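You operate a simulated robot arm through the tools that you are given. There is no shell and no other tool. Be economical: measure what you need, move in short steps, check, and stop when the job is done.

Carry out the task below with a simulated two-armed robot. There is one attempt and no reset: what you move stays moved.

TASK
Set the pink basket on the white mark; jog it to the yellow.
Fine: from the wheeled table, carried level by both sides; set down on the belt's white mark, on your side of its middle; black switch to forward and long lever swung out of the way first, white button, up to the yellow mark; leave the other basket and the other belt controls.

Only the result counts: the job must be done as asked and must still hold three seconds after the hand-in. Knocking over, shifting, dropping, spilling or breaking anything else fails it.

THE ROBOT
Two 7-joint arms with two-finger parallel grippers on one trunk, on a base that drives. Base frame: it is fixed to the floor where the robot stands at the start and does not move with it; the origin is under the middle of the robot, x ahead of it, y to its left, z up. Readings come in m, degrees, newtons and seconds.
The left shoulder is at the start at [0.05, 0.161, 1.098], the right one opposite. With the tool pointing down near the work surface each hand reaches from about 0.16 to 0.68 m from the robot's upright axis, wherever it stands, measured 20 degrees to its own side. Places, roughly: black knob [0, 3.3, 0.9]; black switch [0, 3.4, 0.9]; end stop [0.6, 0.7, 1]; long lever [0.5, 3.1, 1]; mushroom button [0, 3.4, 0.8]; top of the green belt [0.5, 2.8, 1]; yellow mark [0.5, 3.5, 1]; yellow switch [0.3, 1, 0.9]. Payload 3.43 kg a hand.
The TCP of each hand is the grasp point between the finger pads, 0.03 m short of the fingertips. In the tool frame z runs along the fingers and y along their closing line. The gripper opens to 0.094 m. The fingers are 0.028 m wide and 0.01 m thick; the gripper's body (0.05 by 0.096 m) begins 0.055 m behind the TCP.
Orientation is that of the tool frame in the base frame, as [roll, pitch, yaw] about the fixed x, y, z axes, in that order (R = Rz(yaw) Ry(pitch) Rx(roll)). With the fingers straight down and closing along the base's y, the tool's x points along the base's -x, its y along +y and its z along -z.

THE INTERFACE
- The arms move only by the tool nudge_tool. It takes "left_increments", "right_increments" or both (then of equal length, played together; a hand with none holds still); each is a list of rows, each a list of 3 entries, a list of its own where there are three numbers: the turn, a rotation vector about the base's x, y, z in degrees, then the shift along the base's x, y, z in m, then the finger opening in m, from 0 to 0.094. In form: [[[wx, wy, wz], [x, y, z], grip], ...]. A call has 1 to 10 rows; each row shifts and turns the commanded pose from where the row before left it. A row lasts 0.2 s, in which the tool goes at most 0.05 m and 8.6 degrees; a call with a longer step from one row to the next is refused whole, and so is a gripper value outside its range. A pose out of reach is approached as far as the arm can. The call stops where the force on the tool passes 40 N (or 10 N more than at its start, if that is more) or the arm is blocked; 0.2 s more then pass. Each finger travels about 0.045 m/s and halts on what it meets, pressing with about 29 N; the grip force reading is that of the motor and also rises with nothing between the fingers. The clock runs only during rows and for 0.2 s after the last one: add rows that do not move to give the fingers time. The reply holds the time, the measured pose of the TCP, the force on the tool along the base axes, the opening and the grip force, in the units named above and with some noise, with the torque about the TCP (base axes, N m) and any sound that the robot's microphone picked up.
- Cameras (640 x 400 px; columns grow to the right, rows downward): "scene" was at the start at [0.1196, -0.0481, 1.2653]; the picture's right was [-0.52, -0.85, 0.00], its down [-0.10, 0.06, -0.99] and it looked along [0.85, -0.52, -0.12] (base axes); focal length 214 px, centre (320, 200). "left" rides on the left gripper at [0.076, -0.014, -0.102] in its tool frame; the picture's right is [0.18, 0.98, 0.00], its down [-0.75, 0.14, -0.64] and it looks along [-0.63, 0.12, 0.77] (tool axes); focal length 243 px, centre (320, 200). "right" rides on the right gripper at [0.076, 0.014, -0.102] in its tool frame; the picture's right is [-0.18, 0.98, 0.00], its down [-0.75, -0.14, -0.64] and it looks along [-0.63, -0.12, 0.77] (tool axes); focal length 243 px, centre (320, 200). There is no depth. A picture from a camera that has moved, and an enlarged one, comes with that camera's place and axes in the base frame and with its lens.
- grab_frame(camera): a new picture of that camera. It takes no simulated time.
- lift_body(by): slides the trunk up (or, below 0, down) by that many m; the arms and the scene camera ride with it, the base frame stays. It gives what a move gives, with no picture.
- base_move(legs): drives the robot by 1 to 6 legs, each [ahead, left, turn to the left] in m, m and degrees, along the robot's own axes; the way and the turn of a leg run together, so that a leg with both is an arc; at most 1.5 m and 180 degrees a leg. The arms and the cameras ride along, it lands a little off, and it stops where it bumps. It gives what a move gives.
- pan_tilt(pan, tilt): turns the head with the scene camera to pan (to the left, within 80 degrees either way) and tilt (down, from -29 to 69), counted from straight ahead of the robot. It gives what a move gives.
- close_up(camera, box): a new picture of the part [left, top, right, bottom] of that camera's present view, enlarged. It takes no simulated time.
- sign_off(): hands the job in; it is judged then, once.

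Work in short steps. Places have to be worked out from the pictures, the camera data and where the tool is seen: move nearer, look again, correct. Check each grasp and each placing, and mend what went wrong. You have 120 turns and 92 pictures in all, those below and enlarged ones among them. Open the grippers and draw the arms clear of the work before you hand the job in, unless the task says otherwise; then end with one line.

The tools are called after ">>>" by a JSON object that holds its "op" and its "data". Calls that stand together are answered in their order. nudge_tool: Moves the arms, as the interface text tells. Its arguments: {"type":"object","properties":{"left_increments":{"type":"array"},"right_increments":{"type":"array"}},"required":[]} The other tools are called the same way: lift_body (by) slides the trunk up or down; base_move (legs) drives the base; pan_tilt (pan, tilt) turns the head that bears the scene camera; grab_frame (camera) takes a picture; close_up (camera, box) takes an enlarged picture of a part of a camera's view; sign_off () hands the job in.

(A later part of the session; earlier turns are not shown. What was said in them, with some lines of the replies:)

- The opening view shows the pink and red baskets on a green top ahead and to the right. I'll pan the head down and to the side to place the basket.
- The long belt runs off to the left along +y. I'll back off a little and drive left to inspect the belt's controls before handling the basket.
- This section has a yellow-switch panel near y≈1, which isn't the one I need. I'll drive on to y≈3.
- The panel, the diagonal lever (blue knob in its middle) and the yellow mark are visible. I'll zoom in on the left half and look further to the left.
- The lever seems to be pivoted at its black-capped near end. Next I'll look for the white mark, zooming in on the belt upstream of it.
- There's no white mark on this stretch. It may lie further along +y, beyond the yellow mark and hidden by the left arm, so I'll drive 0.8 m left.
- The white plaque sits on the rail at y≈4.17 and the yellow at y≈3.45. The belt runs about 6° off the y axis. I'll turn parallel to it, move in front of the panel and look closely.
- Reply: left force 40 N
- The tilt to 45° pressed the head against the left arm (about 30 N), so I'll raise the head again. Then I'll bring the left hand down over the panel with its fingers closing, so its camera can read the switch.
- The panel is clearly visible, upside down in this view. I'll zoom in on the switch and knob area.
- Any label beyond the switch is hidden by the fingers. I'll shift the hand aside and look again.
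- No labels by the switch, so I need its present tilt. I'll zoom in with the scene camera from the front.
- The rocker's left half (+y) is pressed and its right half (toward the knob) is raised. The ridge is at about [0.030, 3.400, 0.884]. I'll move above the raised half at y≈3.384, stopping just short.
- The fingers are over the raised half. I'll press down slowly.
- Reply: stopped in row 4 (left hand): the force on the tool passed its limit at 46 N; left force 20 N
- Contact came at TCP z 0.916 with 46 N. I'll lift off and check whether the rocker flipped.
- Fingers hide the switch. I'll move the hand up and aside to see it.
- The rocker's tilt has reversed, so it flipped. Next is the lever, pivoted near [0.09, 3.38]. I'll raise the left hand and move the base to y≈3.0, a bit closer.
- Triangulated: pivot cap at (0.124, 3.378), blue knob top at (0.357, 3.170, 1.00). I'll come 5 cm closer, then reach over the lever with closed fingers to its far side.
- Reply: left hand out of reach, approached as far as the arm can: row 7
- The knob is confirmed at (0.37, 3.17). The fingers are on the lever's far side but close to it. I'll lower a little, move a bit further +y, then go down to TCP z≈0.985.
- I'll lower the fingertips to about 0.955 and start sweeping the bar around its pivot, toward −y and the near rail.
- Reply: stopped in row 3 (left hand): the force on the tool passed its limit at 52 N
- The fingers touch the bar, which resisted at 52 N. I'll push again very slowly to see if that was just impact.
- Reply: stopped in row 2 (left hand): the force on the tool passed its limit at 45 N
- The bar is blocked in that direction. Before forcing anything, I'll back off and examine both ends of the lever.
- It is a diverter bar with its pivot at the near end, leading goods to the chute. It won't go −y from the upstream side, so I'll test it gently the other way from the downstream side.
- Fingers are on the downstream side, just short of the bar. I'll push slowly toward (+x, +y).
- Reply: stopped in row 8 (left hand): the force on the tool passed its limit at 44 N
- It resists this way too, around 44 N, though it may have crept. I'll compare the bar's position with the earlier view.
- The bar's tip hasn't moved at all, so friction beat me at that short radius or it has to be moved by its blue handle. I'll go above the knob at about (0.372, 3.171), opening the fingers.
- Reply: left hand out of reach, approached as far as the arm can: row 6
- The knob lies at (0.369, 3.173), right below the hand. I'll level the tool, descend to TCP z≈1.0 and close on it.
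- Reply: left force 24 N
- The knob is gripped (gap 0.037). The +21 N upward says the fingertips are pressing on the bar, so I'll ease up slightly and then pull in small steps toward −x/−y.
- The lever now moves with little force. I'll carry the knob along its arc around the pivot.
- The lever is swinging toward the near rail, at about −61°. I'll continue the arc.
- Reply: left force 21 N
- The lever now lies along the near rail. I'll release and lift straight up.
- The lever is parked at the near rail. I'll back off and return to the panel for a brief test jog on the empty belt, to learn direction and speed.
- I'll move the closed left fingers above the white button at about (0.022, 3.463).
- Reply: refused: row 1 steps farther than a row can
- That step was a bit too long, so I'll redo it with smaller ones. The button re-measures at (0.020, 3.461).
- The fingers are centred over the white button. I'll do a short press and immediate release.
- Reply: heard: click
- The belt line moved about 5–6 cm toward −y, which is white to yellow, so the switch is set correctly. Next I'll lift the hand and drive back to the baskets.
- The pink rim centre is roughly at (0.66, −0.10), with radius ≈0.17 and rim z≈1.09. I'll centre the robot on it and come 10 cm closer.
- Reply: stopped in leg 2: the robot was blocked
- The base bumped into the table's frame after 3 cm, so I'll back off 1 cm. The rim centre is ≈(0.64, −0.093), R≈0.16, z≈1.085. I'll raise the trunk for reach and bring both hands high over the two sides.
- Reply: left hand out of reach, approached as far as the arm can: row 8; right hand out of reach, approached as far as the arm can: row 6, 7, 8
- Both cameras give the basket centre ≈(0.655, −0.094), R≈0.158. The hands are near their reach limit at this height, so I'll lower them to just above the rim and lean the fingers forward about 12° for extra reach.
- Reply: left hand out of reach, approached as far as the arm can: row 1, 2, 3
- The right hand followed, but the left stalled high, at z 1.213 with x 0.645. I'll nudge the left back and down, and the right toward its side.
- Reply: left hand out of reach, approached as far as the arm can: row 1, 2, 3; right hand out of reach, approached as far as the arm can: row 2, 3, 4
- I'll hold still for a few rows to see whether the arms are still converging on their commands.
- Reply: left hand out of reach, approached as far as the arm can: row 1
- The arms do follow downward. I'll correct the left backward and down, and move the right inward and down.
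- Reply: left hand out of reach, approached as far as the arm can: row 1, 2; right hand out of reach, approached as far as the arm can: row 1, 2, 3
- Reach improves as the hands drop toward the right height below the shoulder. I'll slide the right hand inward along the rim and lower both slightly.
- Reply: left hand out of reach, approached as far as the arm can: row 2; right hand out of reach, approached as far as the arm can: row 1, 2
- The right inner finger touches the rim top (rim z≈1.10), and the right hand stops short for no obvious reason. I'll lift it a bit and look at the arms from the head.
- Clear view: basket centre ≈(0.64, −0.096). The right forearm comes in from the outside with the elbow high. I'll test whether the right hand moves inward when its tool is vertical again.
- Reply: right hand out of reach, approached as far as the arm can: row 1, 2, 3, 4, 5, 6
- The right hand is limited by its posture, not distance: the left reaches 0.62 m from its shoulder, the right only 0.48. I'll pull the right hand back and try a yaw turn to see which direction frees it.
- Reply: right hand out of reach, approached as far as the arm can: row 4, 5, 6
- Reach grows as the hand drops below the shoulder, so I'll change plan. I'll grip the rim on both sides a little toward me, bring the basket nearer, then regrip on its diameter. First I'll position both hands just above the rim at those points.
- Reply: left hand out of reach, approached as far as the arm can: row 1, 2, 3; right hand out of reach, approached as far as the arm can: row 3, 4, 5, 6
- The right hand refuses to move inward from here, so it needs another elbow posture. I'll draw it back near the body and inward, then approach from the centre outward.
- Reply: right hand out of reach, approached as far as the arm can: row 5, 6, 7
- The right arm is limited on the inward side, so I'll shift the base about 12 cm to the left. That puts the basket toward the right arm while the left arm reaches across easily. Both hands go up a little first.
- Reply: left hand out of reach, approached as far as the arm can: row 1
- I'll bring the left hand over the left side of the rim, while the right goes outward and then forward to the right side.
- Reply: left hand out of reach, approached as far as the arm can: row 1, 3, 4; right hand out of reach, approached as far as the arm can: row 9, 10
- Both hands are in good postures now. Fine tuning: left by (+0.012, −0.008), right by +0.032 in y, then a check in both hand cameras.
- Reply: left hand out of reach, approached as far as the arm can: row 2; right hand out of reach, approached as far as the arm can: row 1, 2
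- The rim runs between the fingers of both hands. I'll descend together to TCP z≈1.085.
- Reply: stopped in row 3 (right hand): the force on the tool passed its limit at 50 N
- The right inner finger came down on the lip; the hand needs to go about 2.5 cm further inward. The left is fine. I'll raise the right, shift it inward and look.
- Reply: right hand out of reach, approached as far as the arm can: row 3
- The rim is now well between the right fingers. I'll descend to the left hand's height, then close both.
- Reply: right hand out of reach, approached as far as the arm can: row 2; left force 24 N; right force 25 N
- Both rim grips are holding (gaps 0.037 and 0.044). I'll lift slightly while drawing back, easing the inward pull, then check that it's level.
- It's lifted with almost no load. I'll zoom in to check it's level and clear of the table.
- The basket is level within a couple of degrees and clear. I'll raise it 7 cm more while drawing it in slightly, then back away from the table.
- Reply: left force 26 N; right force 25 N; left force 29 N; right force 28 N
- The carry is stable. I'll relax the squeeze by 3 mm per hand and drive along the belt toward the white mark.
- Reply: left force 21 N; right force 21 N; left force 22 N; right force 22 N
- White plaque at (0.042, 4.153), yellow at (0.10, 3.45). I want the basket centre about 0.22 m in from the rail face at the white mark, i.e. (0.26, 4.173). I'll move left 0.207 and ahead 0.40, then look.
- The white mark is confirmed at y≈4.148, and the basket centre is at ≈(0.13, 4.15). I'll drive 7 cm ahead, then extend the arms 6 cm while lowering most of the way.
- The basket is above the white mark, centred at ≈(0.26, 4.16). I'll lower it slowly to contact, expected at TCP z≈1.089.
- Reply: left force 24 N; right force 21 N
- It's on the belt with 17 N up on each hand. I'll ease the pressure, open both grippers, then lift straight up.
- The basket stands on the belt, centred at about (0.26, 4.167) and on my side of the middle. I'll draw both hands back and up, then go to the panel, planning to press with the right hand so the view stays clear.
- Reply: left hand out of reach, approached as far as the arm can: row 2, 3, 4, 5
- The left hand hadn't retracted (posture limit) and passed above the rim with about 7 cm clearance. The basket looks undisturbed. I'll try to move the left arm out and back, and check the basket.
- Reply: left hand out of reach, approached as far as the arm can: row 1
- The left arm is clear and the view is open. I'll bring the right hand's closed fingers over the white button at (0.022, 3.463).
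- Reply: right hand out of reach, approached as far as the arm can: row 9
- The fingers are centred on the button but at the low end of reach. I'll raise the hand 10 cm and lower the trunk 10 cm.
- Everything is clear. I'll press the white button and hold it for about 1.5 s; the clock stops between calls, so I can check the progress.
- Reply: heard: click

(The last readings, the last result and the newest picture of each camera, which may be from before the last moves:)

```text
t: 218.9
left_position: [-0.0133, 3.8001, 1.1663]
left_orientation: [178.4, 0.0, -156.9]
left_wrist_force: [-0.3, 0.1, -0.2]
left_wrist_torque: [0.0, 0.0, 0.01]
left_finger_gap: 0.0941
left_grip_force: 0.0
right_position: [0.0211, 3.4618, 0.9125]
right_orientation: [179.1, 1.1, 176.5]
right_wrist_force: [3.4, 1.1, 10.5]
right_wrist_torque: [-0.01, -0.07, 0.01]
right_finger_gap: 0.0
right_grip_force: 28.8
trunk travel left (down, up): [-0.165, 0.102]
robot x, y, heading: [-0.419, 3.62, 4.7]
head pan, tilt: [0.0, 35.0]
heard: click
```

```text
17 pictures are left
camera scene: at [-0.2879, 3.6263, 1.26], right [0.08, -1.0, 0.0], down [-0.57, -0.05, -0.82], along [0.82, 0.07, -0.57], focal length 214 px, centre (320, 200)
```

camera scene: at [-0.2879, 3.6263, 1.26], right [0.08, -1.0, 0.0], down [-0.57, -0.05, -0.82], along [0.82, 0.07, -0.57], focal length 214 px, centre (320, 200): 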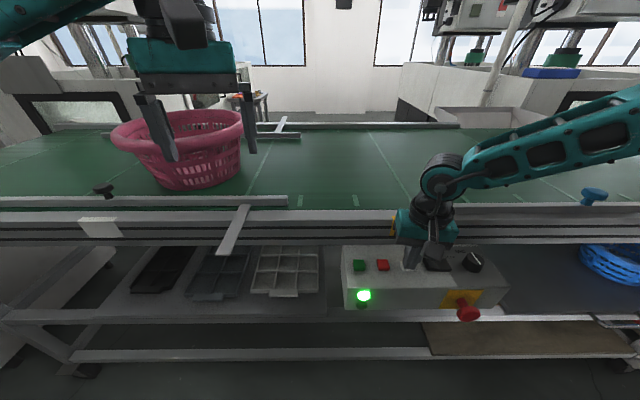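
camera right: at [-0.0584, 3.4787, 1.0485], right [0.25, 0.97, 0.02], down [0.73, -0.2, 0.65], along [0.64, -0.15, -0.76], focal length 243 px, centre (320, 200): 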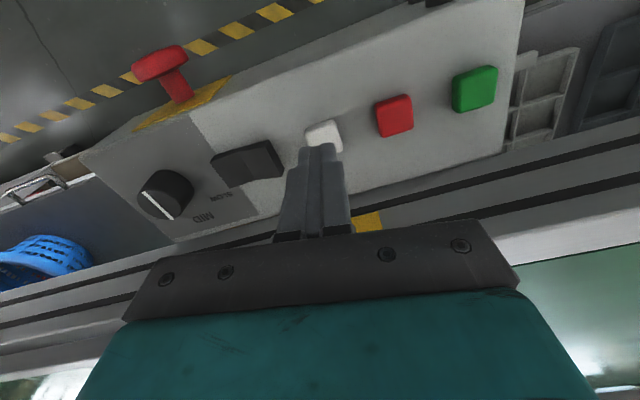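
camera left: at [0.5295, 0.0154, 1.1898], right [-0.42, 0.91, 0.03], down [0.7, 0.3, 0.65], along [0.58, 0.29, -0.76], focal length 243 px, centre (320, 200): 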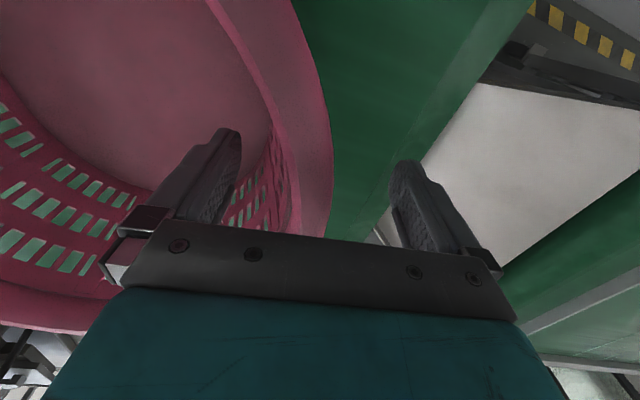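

The basket moved about 12 cm and the lamp is lit. I'll keep holding for 2.2 s and check.

>>> {"op": "nudge_tool", "data": {"right_increments": [[[0, 0, 0], [0, 0, 0], 0.0], [[0, 0, 0], [0, 0, 0], 0.0], [[0, 0, 0], [0, 0, 0], 0.0], [[0, 0, 0], [0, 0, 0], 0.0], [[0, 0, 0], [0, 0, 0], 0.0], [[0, 0, 0], [0, 0, 0], 0.0], [[0, 0, 0], [0, 0, 0], 0.0], [[0, 0, 0], [0, 0, 0], 0.0], [[0, 0, 0], [0, 0, 0], 0.0], [[0, 0, 0], [0, 0, 0], 0.0]]}}

>>> {"op": "grab_frame", "data": {"camera": "scene"}}

```text
t: 221.1
left_position: [-0.0129, 3.7993, 1.1666]
left_orientation: [178.5, 0.1, -156.7]
left_wrist_force: [0.6, 0.1, -0.3]
left_wrist_torque: [-0.01, 0.02, -0.01]
left_finger_gap: 0.0941
left_grip_force: 0.0
right_position: [0.0207, 3.4628, 0.9116]
right_orientation: [179.0, 1.2, 176.4]
right_wrist_force: [1.3, 0.7, 11.5]
right_wrist_torque: [0.0, 0.02, -0.03]
right_finger_gap: 0.0
right_grip_force: 29.3
trunk travel left (down, up): [-0.165, 0.102]
robot x, y, heading: [-0.4175, 3.6128, 4.7]
head pan, tilt: [0.0, 35.0]
```

```text
16 pictures are left
camera scene: at [-0.2883, 3.6263, 1.26], right [0.08, -1.0, 0.0], down [-0.57, -0.05, -0.82], along [0.82, 0.07, -0.57], focal length 214 px, centre (320, 200)
```

scene: 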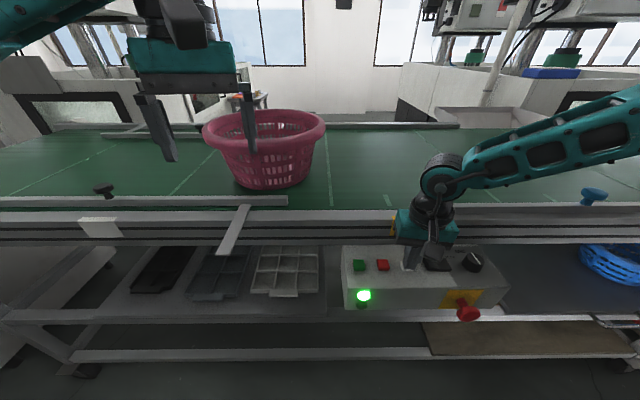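

The basket is at y≈3.82, moving at about 0.096 m/s. The target is ≈3.473, so another 2.2 s hold should bring it to ≈3.61.

>>> {"op": "nudge_tool", "data": {"right_increments": [[[0, 0, 0], [0, 0, 0], 0.0], [[0, 0, 0], [0, 0, 0], 0.0], [[0, 0, 0], [0, 0, 0], 0.0], [[0, 0, 0], [0, 0, 0], 0.0], [[0, 0, 0], [0, 0, 0], 0.0], [[0, 0, 0], [0, 0, 0], 0.0], [[0, 0, 0], [0, 0, 0], 0.0], [[0, 0, 0], [0, 0, 0], 0.0], [[0, 0, 0], [0, 0, 0], 0.0], [[0, 0, 0], [0, 0, 0], 0.0]]}}

>>> {"op": "grab_frame", "data": {"camera": "scene"}}

```text
t: 223.3
left_position: [-0.0141, 3.7992, 1.1665]
left_orientation: [178.4, -0.1, -156.8]
left_wrist_force: [-0.1, 0.6, 0.9]
left_wrist_torque: [-0.01, 0.01, -0.01]
left_finger_gap: 0.0943
left_grip_force: 0.2
right_position: [0.0207, 3.4626, 0.9115]
right_orientation: [179.0, 1.2, 176.4]
right_wrist_force: [0.1, 0.2, 11.1]
right_wrist_torque: [-0.04, 0.07, -0.01]
right_finger_gap: 0.0001
right_grip_force: 29.5
trunk travel left (down, up): [-0.165, 0.102]
robot x, y, heading: [-0.4163, 3.613, 4.7]
head pan, tilt: [0.0, 35.0]
```

```text
15 pictures are left
camera scene: at [-0.2885, 3.6262, 1.26], right [0.08, -1.0, 0.0], down [-0.57, -0.05, -0.82], along [0.82, 0.07, -0.57], focal length 214 px, centre (320, 200)
```

scene: 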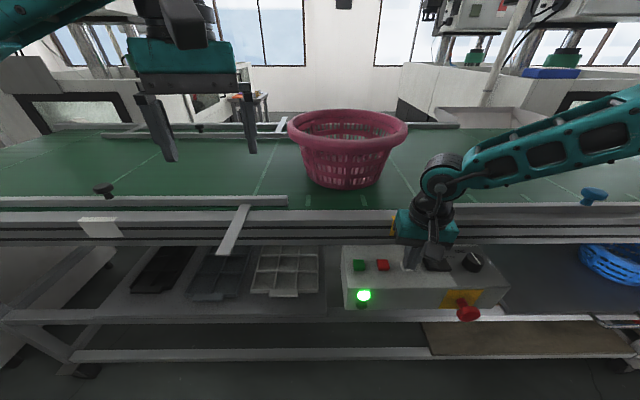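

The basket is at y≈3.60 with ~0.13 m to go. I'll hold 1.0 s more and re-measure.

>>> {"op": "nudge_tool", "data": {"right_increments": [[[0, 0, 0], [0, 0, 0], 0.0], [[0, 0, 0], [0, 0, 0], 0.0], [[0, 0, 0], [0, 0, 0], 0.0], [[0, 0, 0], [0, 0, 0.004], 0.0], [[0, 0, 0], [0, 0, 0.03], 0.0]]}}

>>> {"op": "grab_frame", "data": {"camera": "scene"}}

```text
t: 224.5
left_position: [-0.0134, 3.7995, 1.1647]
left_orientation: [178.3, 0.1, -156.8]
left_wrist_force: [0.6, -0.3, -0.1]
left_wrist_torque: [0.05, 0.01, -0.01]
left_finger_gap: 0.0941
left_grip_force: 0.0
right_position: [0.0245, 3.4616, 0.9451]
right_orientation: [179.2, 1.1, 176.4]
right_wrist_force: [0.2, 0.0, 0.3]
right_wrist_torque: [0.04, 0.01, -0.03]
right_finger_gap: 0.0001
right_grip_force: 28.9
trunk travel left (down, up): [-0.165, 0.102]
robot x, y, heading: [-0.4141, 3.6184, 4.5]
head pan, tilt: [0.0, 35.0]
```

```text
14 pictures are left
camera scene: at [-0.288, 3.626, 1.2598], right [0.08, -1.0, 0.0], down [-0.57, -0.05, -0.82], along [0.82, 0.07, -0.57], focal length 214 px, centre (320, 200)
```

scene: 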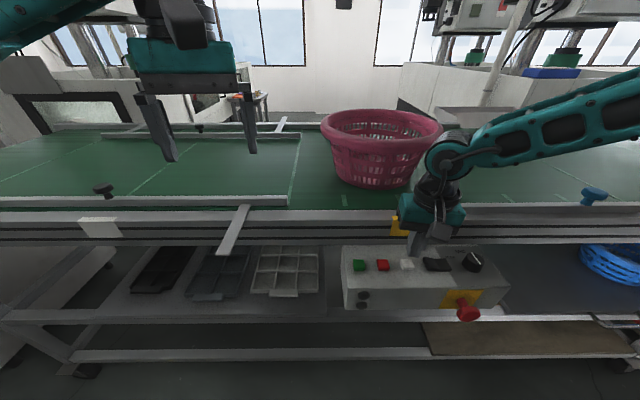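

Released; the basket is at y≈3.51, about 4 cm short. I'll raise the right hand to get an unobstructed, enlarged view for an accurate measurement.

>>> {"op": "nudge_tool", "data": {"right_increments": [[[0, 0, 0], [-0.03, -0.03, 0.02], 0.0], [[0, 0, 0], [-0.03, -0.035, 0.0], 0.0], [[0, 0, 0], [-0.02, -0.04, 0.0], 0.0], [[0, 0, 0], [0, -0.045, 0], 0.0], [[0, 0, 0], [0, -0.045, 0], 0.0]]}}

>>> {"op": "close_up", "data": {"camera": "scene", "box": [300, 90, 500, 250]}}

```text
t: 225.7
left_position: [-0.0133, 3.7988, 1.164]
left_orientation: [178.3, 0.0, -156.8]
left_wrist_force: [0.1, -0.2, 0.5]
left_wrist_torque: [0.01, -0.02, -0.03]
left_finger_gap: 0.0939
left_grip_force: 0.0
right_position: [-0.0564, 3.2671, 0.9641]
right_orientation: [179.1, 1.0, 176.6]
right_wrist_force: [0.2, 0.3, 0.1]
right_wrist_torque: [0.01, -0.05, -0.02]
right_finger_gap: 0.0003
right_grip_force: 29.0
trunk travel left (down, up): [-0.165, 0.102]
robot x, y, heading: [-0.4153, 3.6133, 5.1]
head pan, tilt: [0.0, 35.0]
```

```text
2.50 times, centred on (400, 170) of scene
camera zoom: at [-0.2878, 3.6253, 1.2599], right [0.08, -1.0, 0.0], down [-0.57, -0.05, -0.82], along [0.82, 0.07, -0.57], focal length 536 px, centre (120, 275)
```

zoom: 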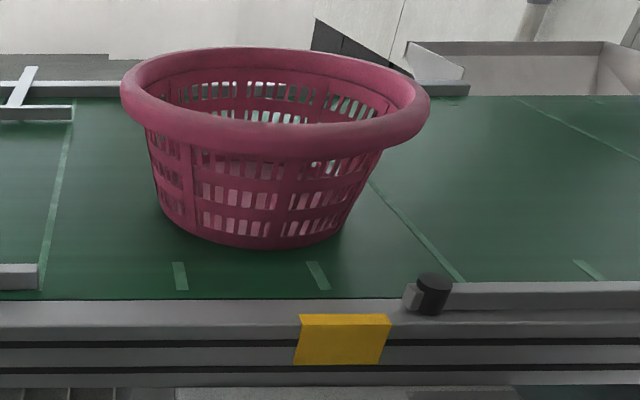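

Precise measurement: basket centre (0.310, 3.517); the yellow mark's line there is y≈3.472, so about 4.5 cm remain. My earlier test press moved the belt about that much. I'll return over the button first.

>>> {"op": "nudge_tool", "data": {"right_increments": [[[0, 0, 0], [0, 0.045, 0], 0.0], [[0, 0, 0], [0, 0.045, 0], 0.0], [[0, 0, 0], [0.02, 0.04, 0], 0.0], [[0, 0, 0], [0.03, 0.035, 0], 0.0], [[0, 0, 0], [0.028, 0.03, -0.018], 0.0], [[0, 0, 0], [0, 0, 0], 0.0]]}}

>>> {"op": "close_up", "data": {"camera": "right", "box": [200, 60, 440, 210]}}

```text
t: 227.1
left_position: [-0.0136, 3.7988, 1.1661]
left_orientation: [178.3, 0.0, -156.7]
left_wrist_force: [0.0, 0.0, -0.3]
left_wrist_torque: [-0.01, -0.01, 0.03]
left_finger_gap: 0.094
left_grip_force: 0.0
right_position: [0.0208, 3.4618, 0.9468]
right_orientation: [179.0, 1.0, 176.3]
right_wrist_force: [0.6, 0.1, 0.1]
right_wrist_torque: [-0.01, 0.02, 0.01]
right_finger_gap: 0.0001
right_grip_force: 28.8
trunk travel left (down, up): [-0.165, 0.102]
robot x, y, heading: [-0.4184, 3.6135, 4.5]
head pan, tilt: [0.0, 35.0]
```

```text
2.67 times, centred on (320, 135) of right
camera zoom: at [-0.0563, 3.4807, 1.0489], right [0.25, 0.97, 0.02], down [0.73, -0.2, 0.65], along [0.64, -0.15, -0.76], focal length 647 px, centre (320, 373)
```

zoom: 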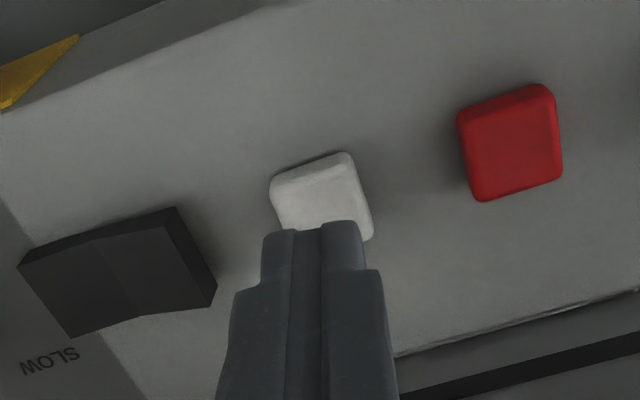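

Centred on the white button again. I'll do a short press of about 0.45 s, then release and move the hand aside.

>>> {"op": "nudge_tool", "data": {"right_increments": [[[0, 0, 0], [0, 0, -0.022], 0.0], [[0, 0, 0], [0, 0, -0.008], 0.0], [[0, 0, 0], [0, 0, -0.005], 0.0], [[0, 0, 0], [0, 0, -0.001], 0.0], [[0, 0, 0], [0, 0, 0.006], 0.0], [[0, 0, 0], [0, 0, 0.04], 0.0], [[0, 0, 0], [-0.03, -0.035, 0.01], 0.0], [[0, 0, 0], [-0.03, -0.035, 0], 0.0], [[0, 0, 0], [0, -0.045, 0], 0.0], [[0, 0, 0], [0, -0.045, 0], 0.0]]}}

>>> {"op": "close_up", "data": {"camera": "scene", "box": [300, 90, 500, 250]}}

```text
t: 229.3
left_position: [-0.0131, 3.7981, 1.1665]
left_orientation: [178.3, 0.0, -156.7]
left_wrist_force: [-0.7, -0.9, 0.5]
left_wrist_torque: [0.0, 0.0, 0.02]
left_finger_gap: 0.0941
left_grip_force: 0.0
right_position: [-0.0413, 3.2976, 0.9679]
right_orientation: [179.2, 1.1, 176.5]
right_wrist_force: [-0.6, -0.7, -0.5]
right_wrist_torque: [0.04, 0.01, -0.01]
right_finger_gap: 0.0001
right_grip_force: 29.5
trunk travel left (down, up): [-0.165, 0.102]
robot x, y, heading: [-0.4128, 3.6157, 4.5]
head pan, tilt: [0.0, 35.0]
heard: click
```

```text
2.50 times, centred on (400, 170) of scene
camera zoom: at [-0.2879, 3.6253, 1.2599], right [0.08, -1.0, 0.0], down [-0.57, -0.05, -0.82], along [0.82, 0.07, -0.57], focal length 536 px, centre (120, 275)
```

zoom: 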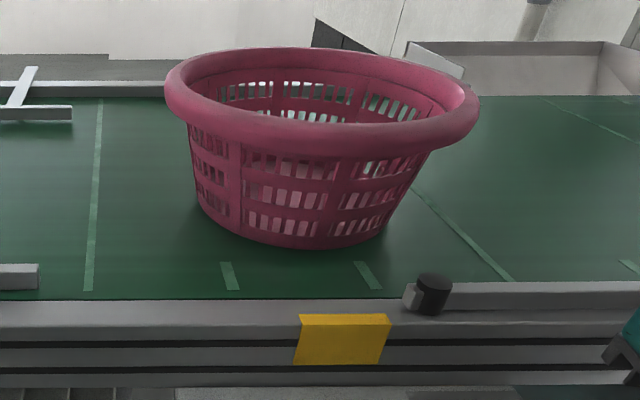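

The basket centre now measures y≈3.471 against the target of 3.472, so it's on the yellow mark. I'll raise and open the right hand, and back the robot off.

>>> {"op": "nudge_tool", "data": {"right_increments": [[[0, 0, 0], [-0.02, 0, 0.04], 0.05], [[0, 0, 0], [-0.02, 0, 0.04], 0.09], [[0, 0, 0], [0, 0, 0.045], 0.09], [[0, 0, 0], [0, 0, 0.045], 0.09], [[0, 0, 0], [0, 0, 0], 0.09]]}}

>>> {"op": "base_move", "data": {"legs": [[-0.3, 0, 0], [0, -0.15, 0]]}}

>>> {"op": "grab_frame", "data": {"camera": "scene"}}

```text
t: 230.5
left_position: [-0.0134, 3.7984, 1.1644]
left_orientation: [178.3, 0.0, -156.8]
left_wrist_force: [-0.1, 0.7, -0.1]
left_wrist_torque: [-0.01, 0.0, -0.04]
left_finger_gap: 0.0939
left_grip_force: 0.0
right_position: [-0.0775, 3.3006, 1.1388]
right_orientation: [179.0, 0.9, 176.3]
right_wrist_force: [-0.9, -0.1, 0.0]
right_wrist_torque: [-0.03, 0.01, -0.02]
right_finger_gap: 0.0903
right_grip_force: 0.1
trunk travel left (down, up): [-0.165, 0.102]
robot x, y, heading: [-0.4156, 3.6168, 5.0]
head pan, tilt: [0.0, 35.0]
```

```text
t: 234.1
left_position: [-0.2991, 3.6285, 1.1652]
left_orientation: [178.3, -0.1, -156.4]
left_wrist_force: [0.5, 0.0, -0.5]
left_wrist_torque: [0.02, -0.01, -0.01]
left_finger_gap: 0.0939
left_grip_force: 0.0
right_position: [-0.3608, 3.1297, 1.1364]
right_orientation: [179.2, 1.0, 176.7]
right_wrist_force: [1.0, 0.1, 0.1]
right_wrist_torque: [0.01, -0.01, 0.01]
right_finger_gap: 0.0898
right_grip_force: 0.0
trunk travel left (down, up): [-0.165, 0.102]
robot x, y, heading: [-0.6992, 3.4415, 5.1]
head pan, tilt: [0.0, 35.0]
```

```text
10 pictures are left
camera scene: at [-0.5733, 3.4539, 1.2599], right [0.09, -1.0, 0.0], down [-0.57, -0.05, -0.82], along [0.82, 0.07, -0.57], focal length 214 px, centre (320, 200)
```

scene: 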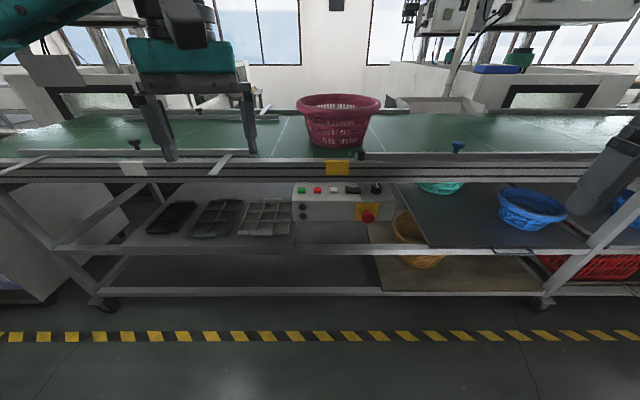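

From straight in front, the basket (column 338) and the yellow plaque (column 338) line up. The lever is parked, the arms are clear and the grippers are open, so I'm handing in.

>>> {"op": "sign_off", "data": {}}

```text
The job is handed in.
```

The pink basket was set on the white mark on my side of the belt's middle, then jogged forward with the long lever swung aside, and it stands at the yellow mark.
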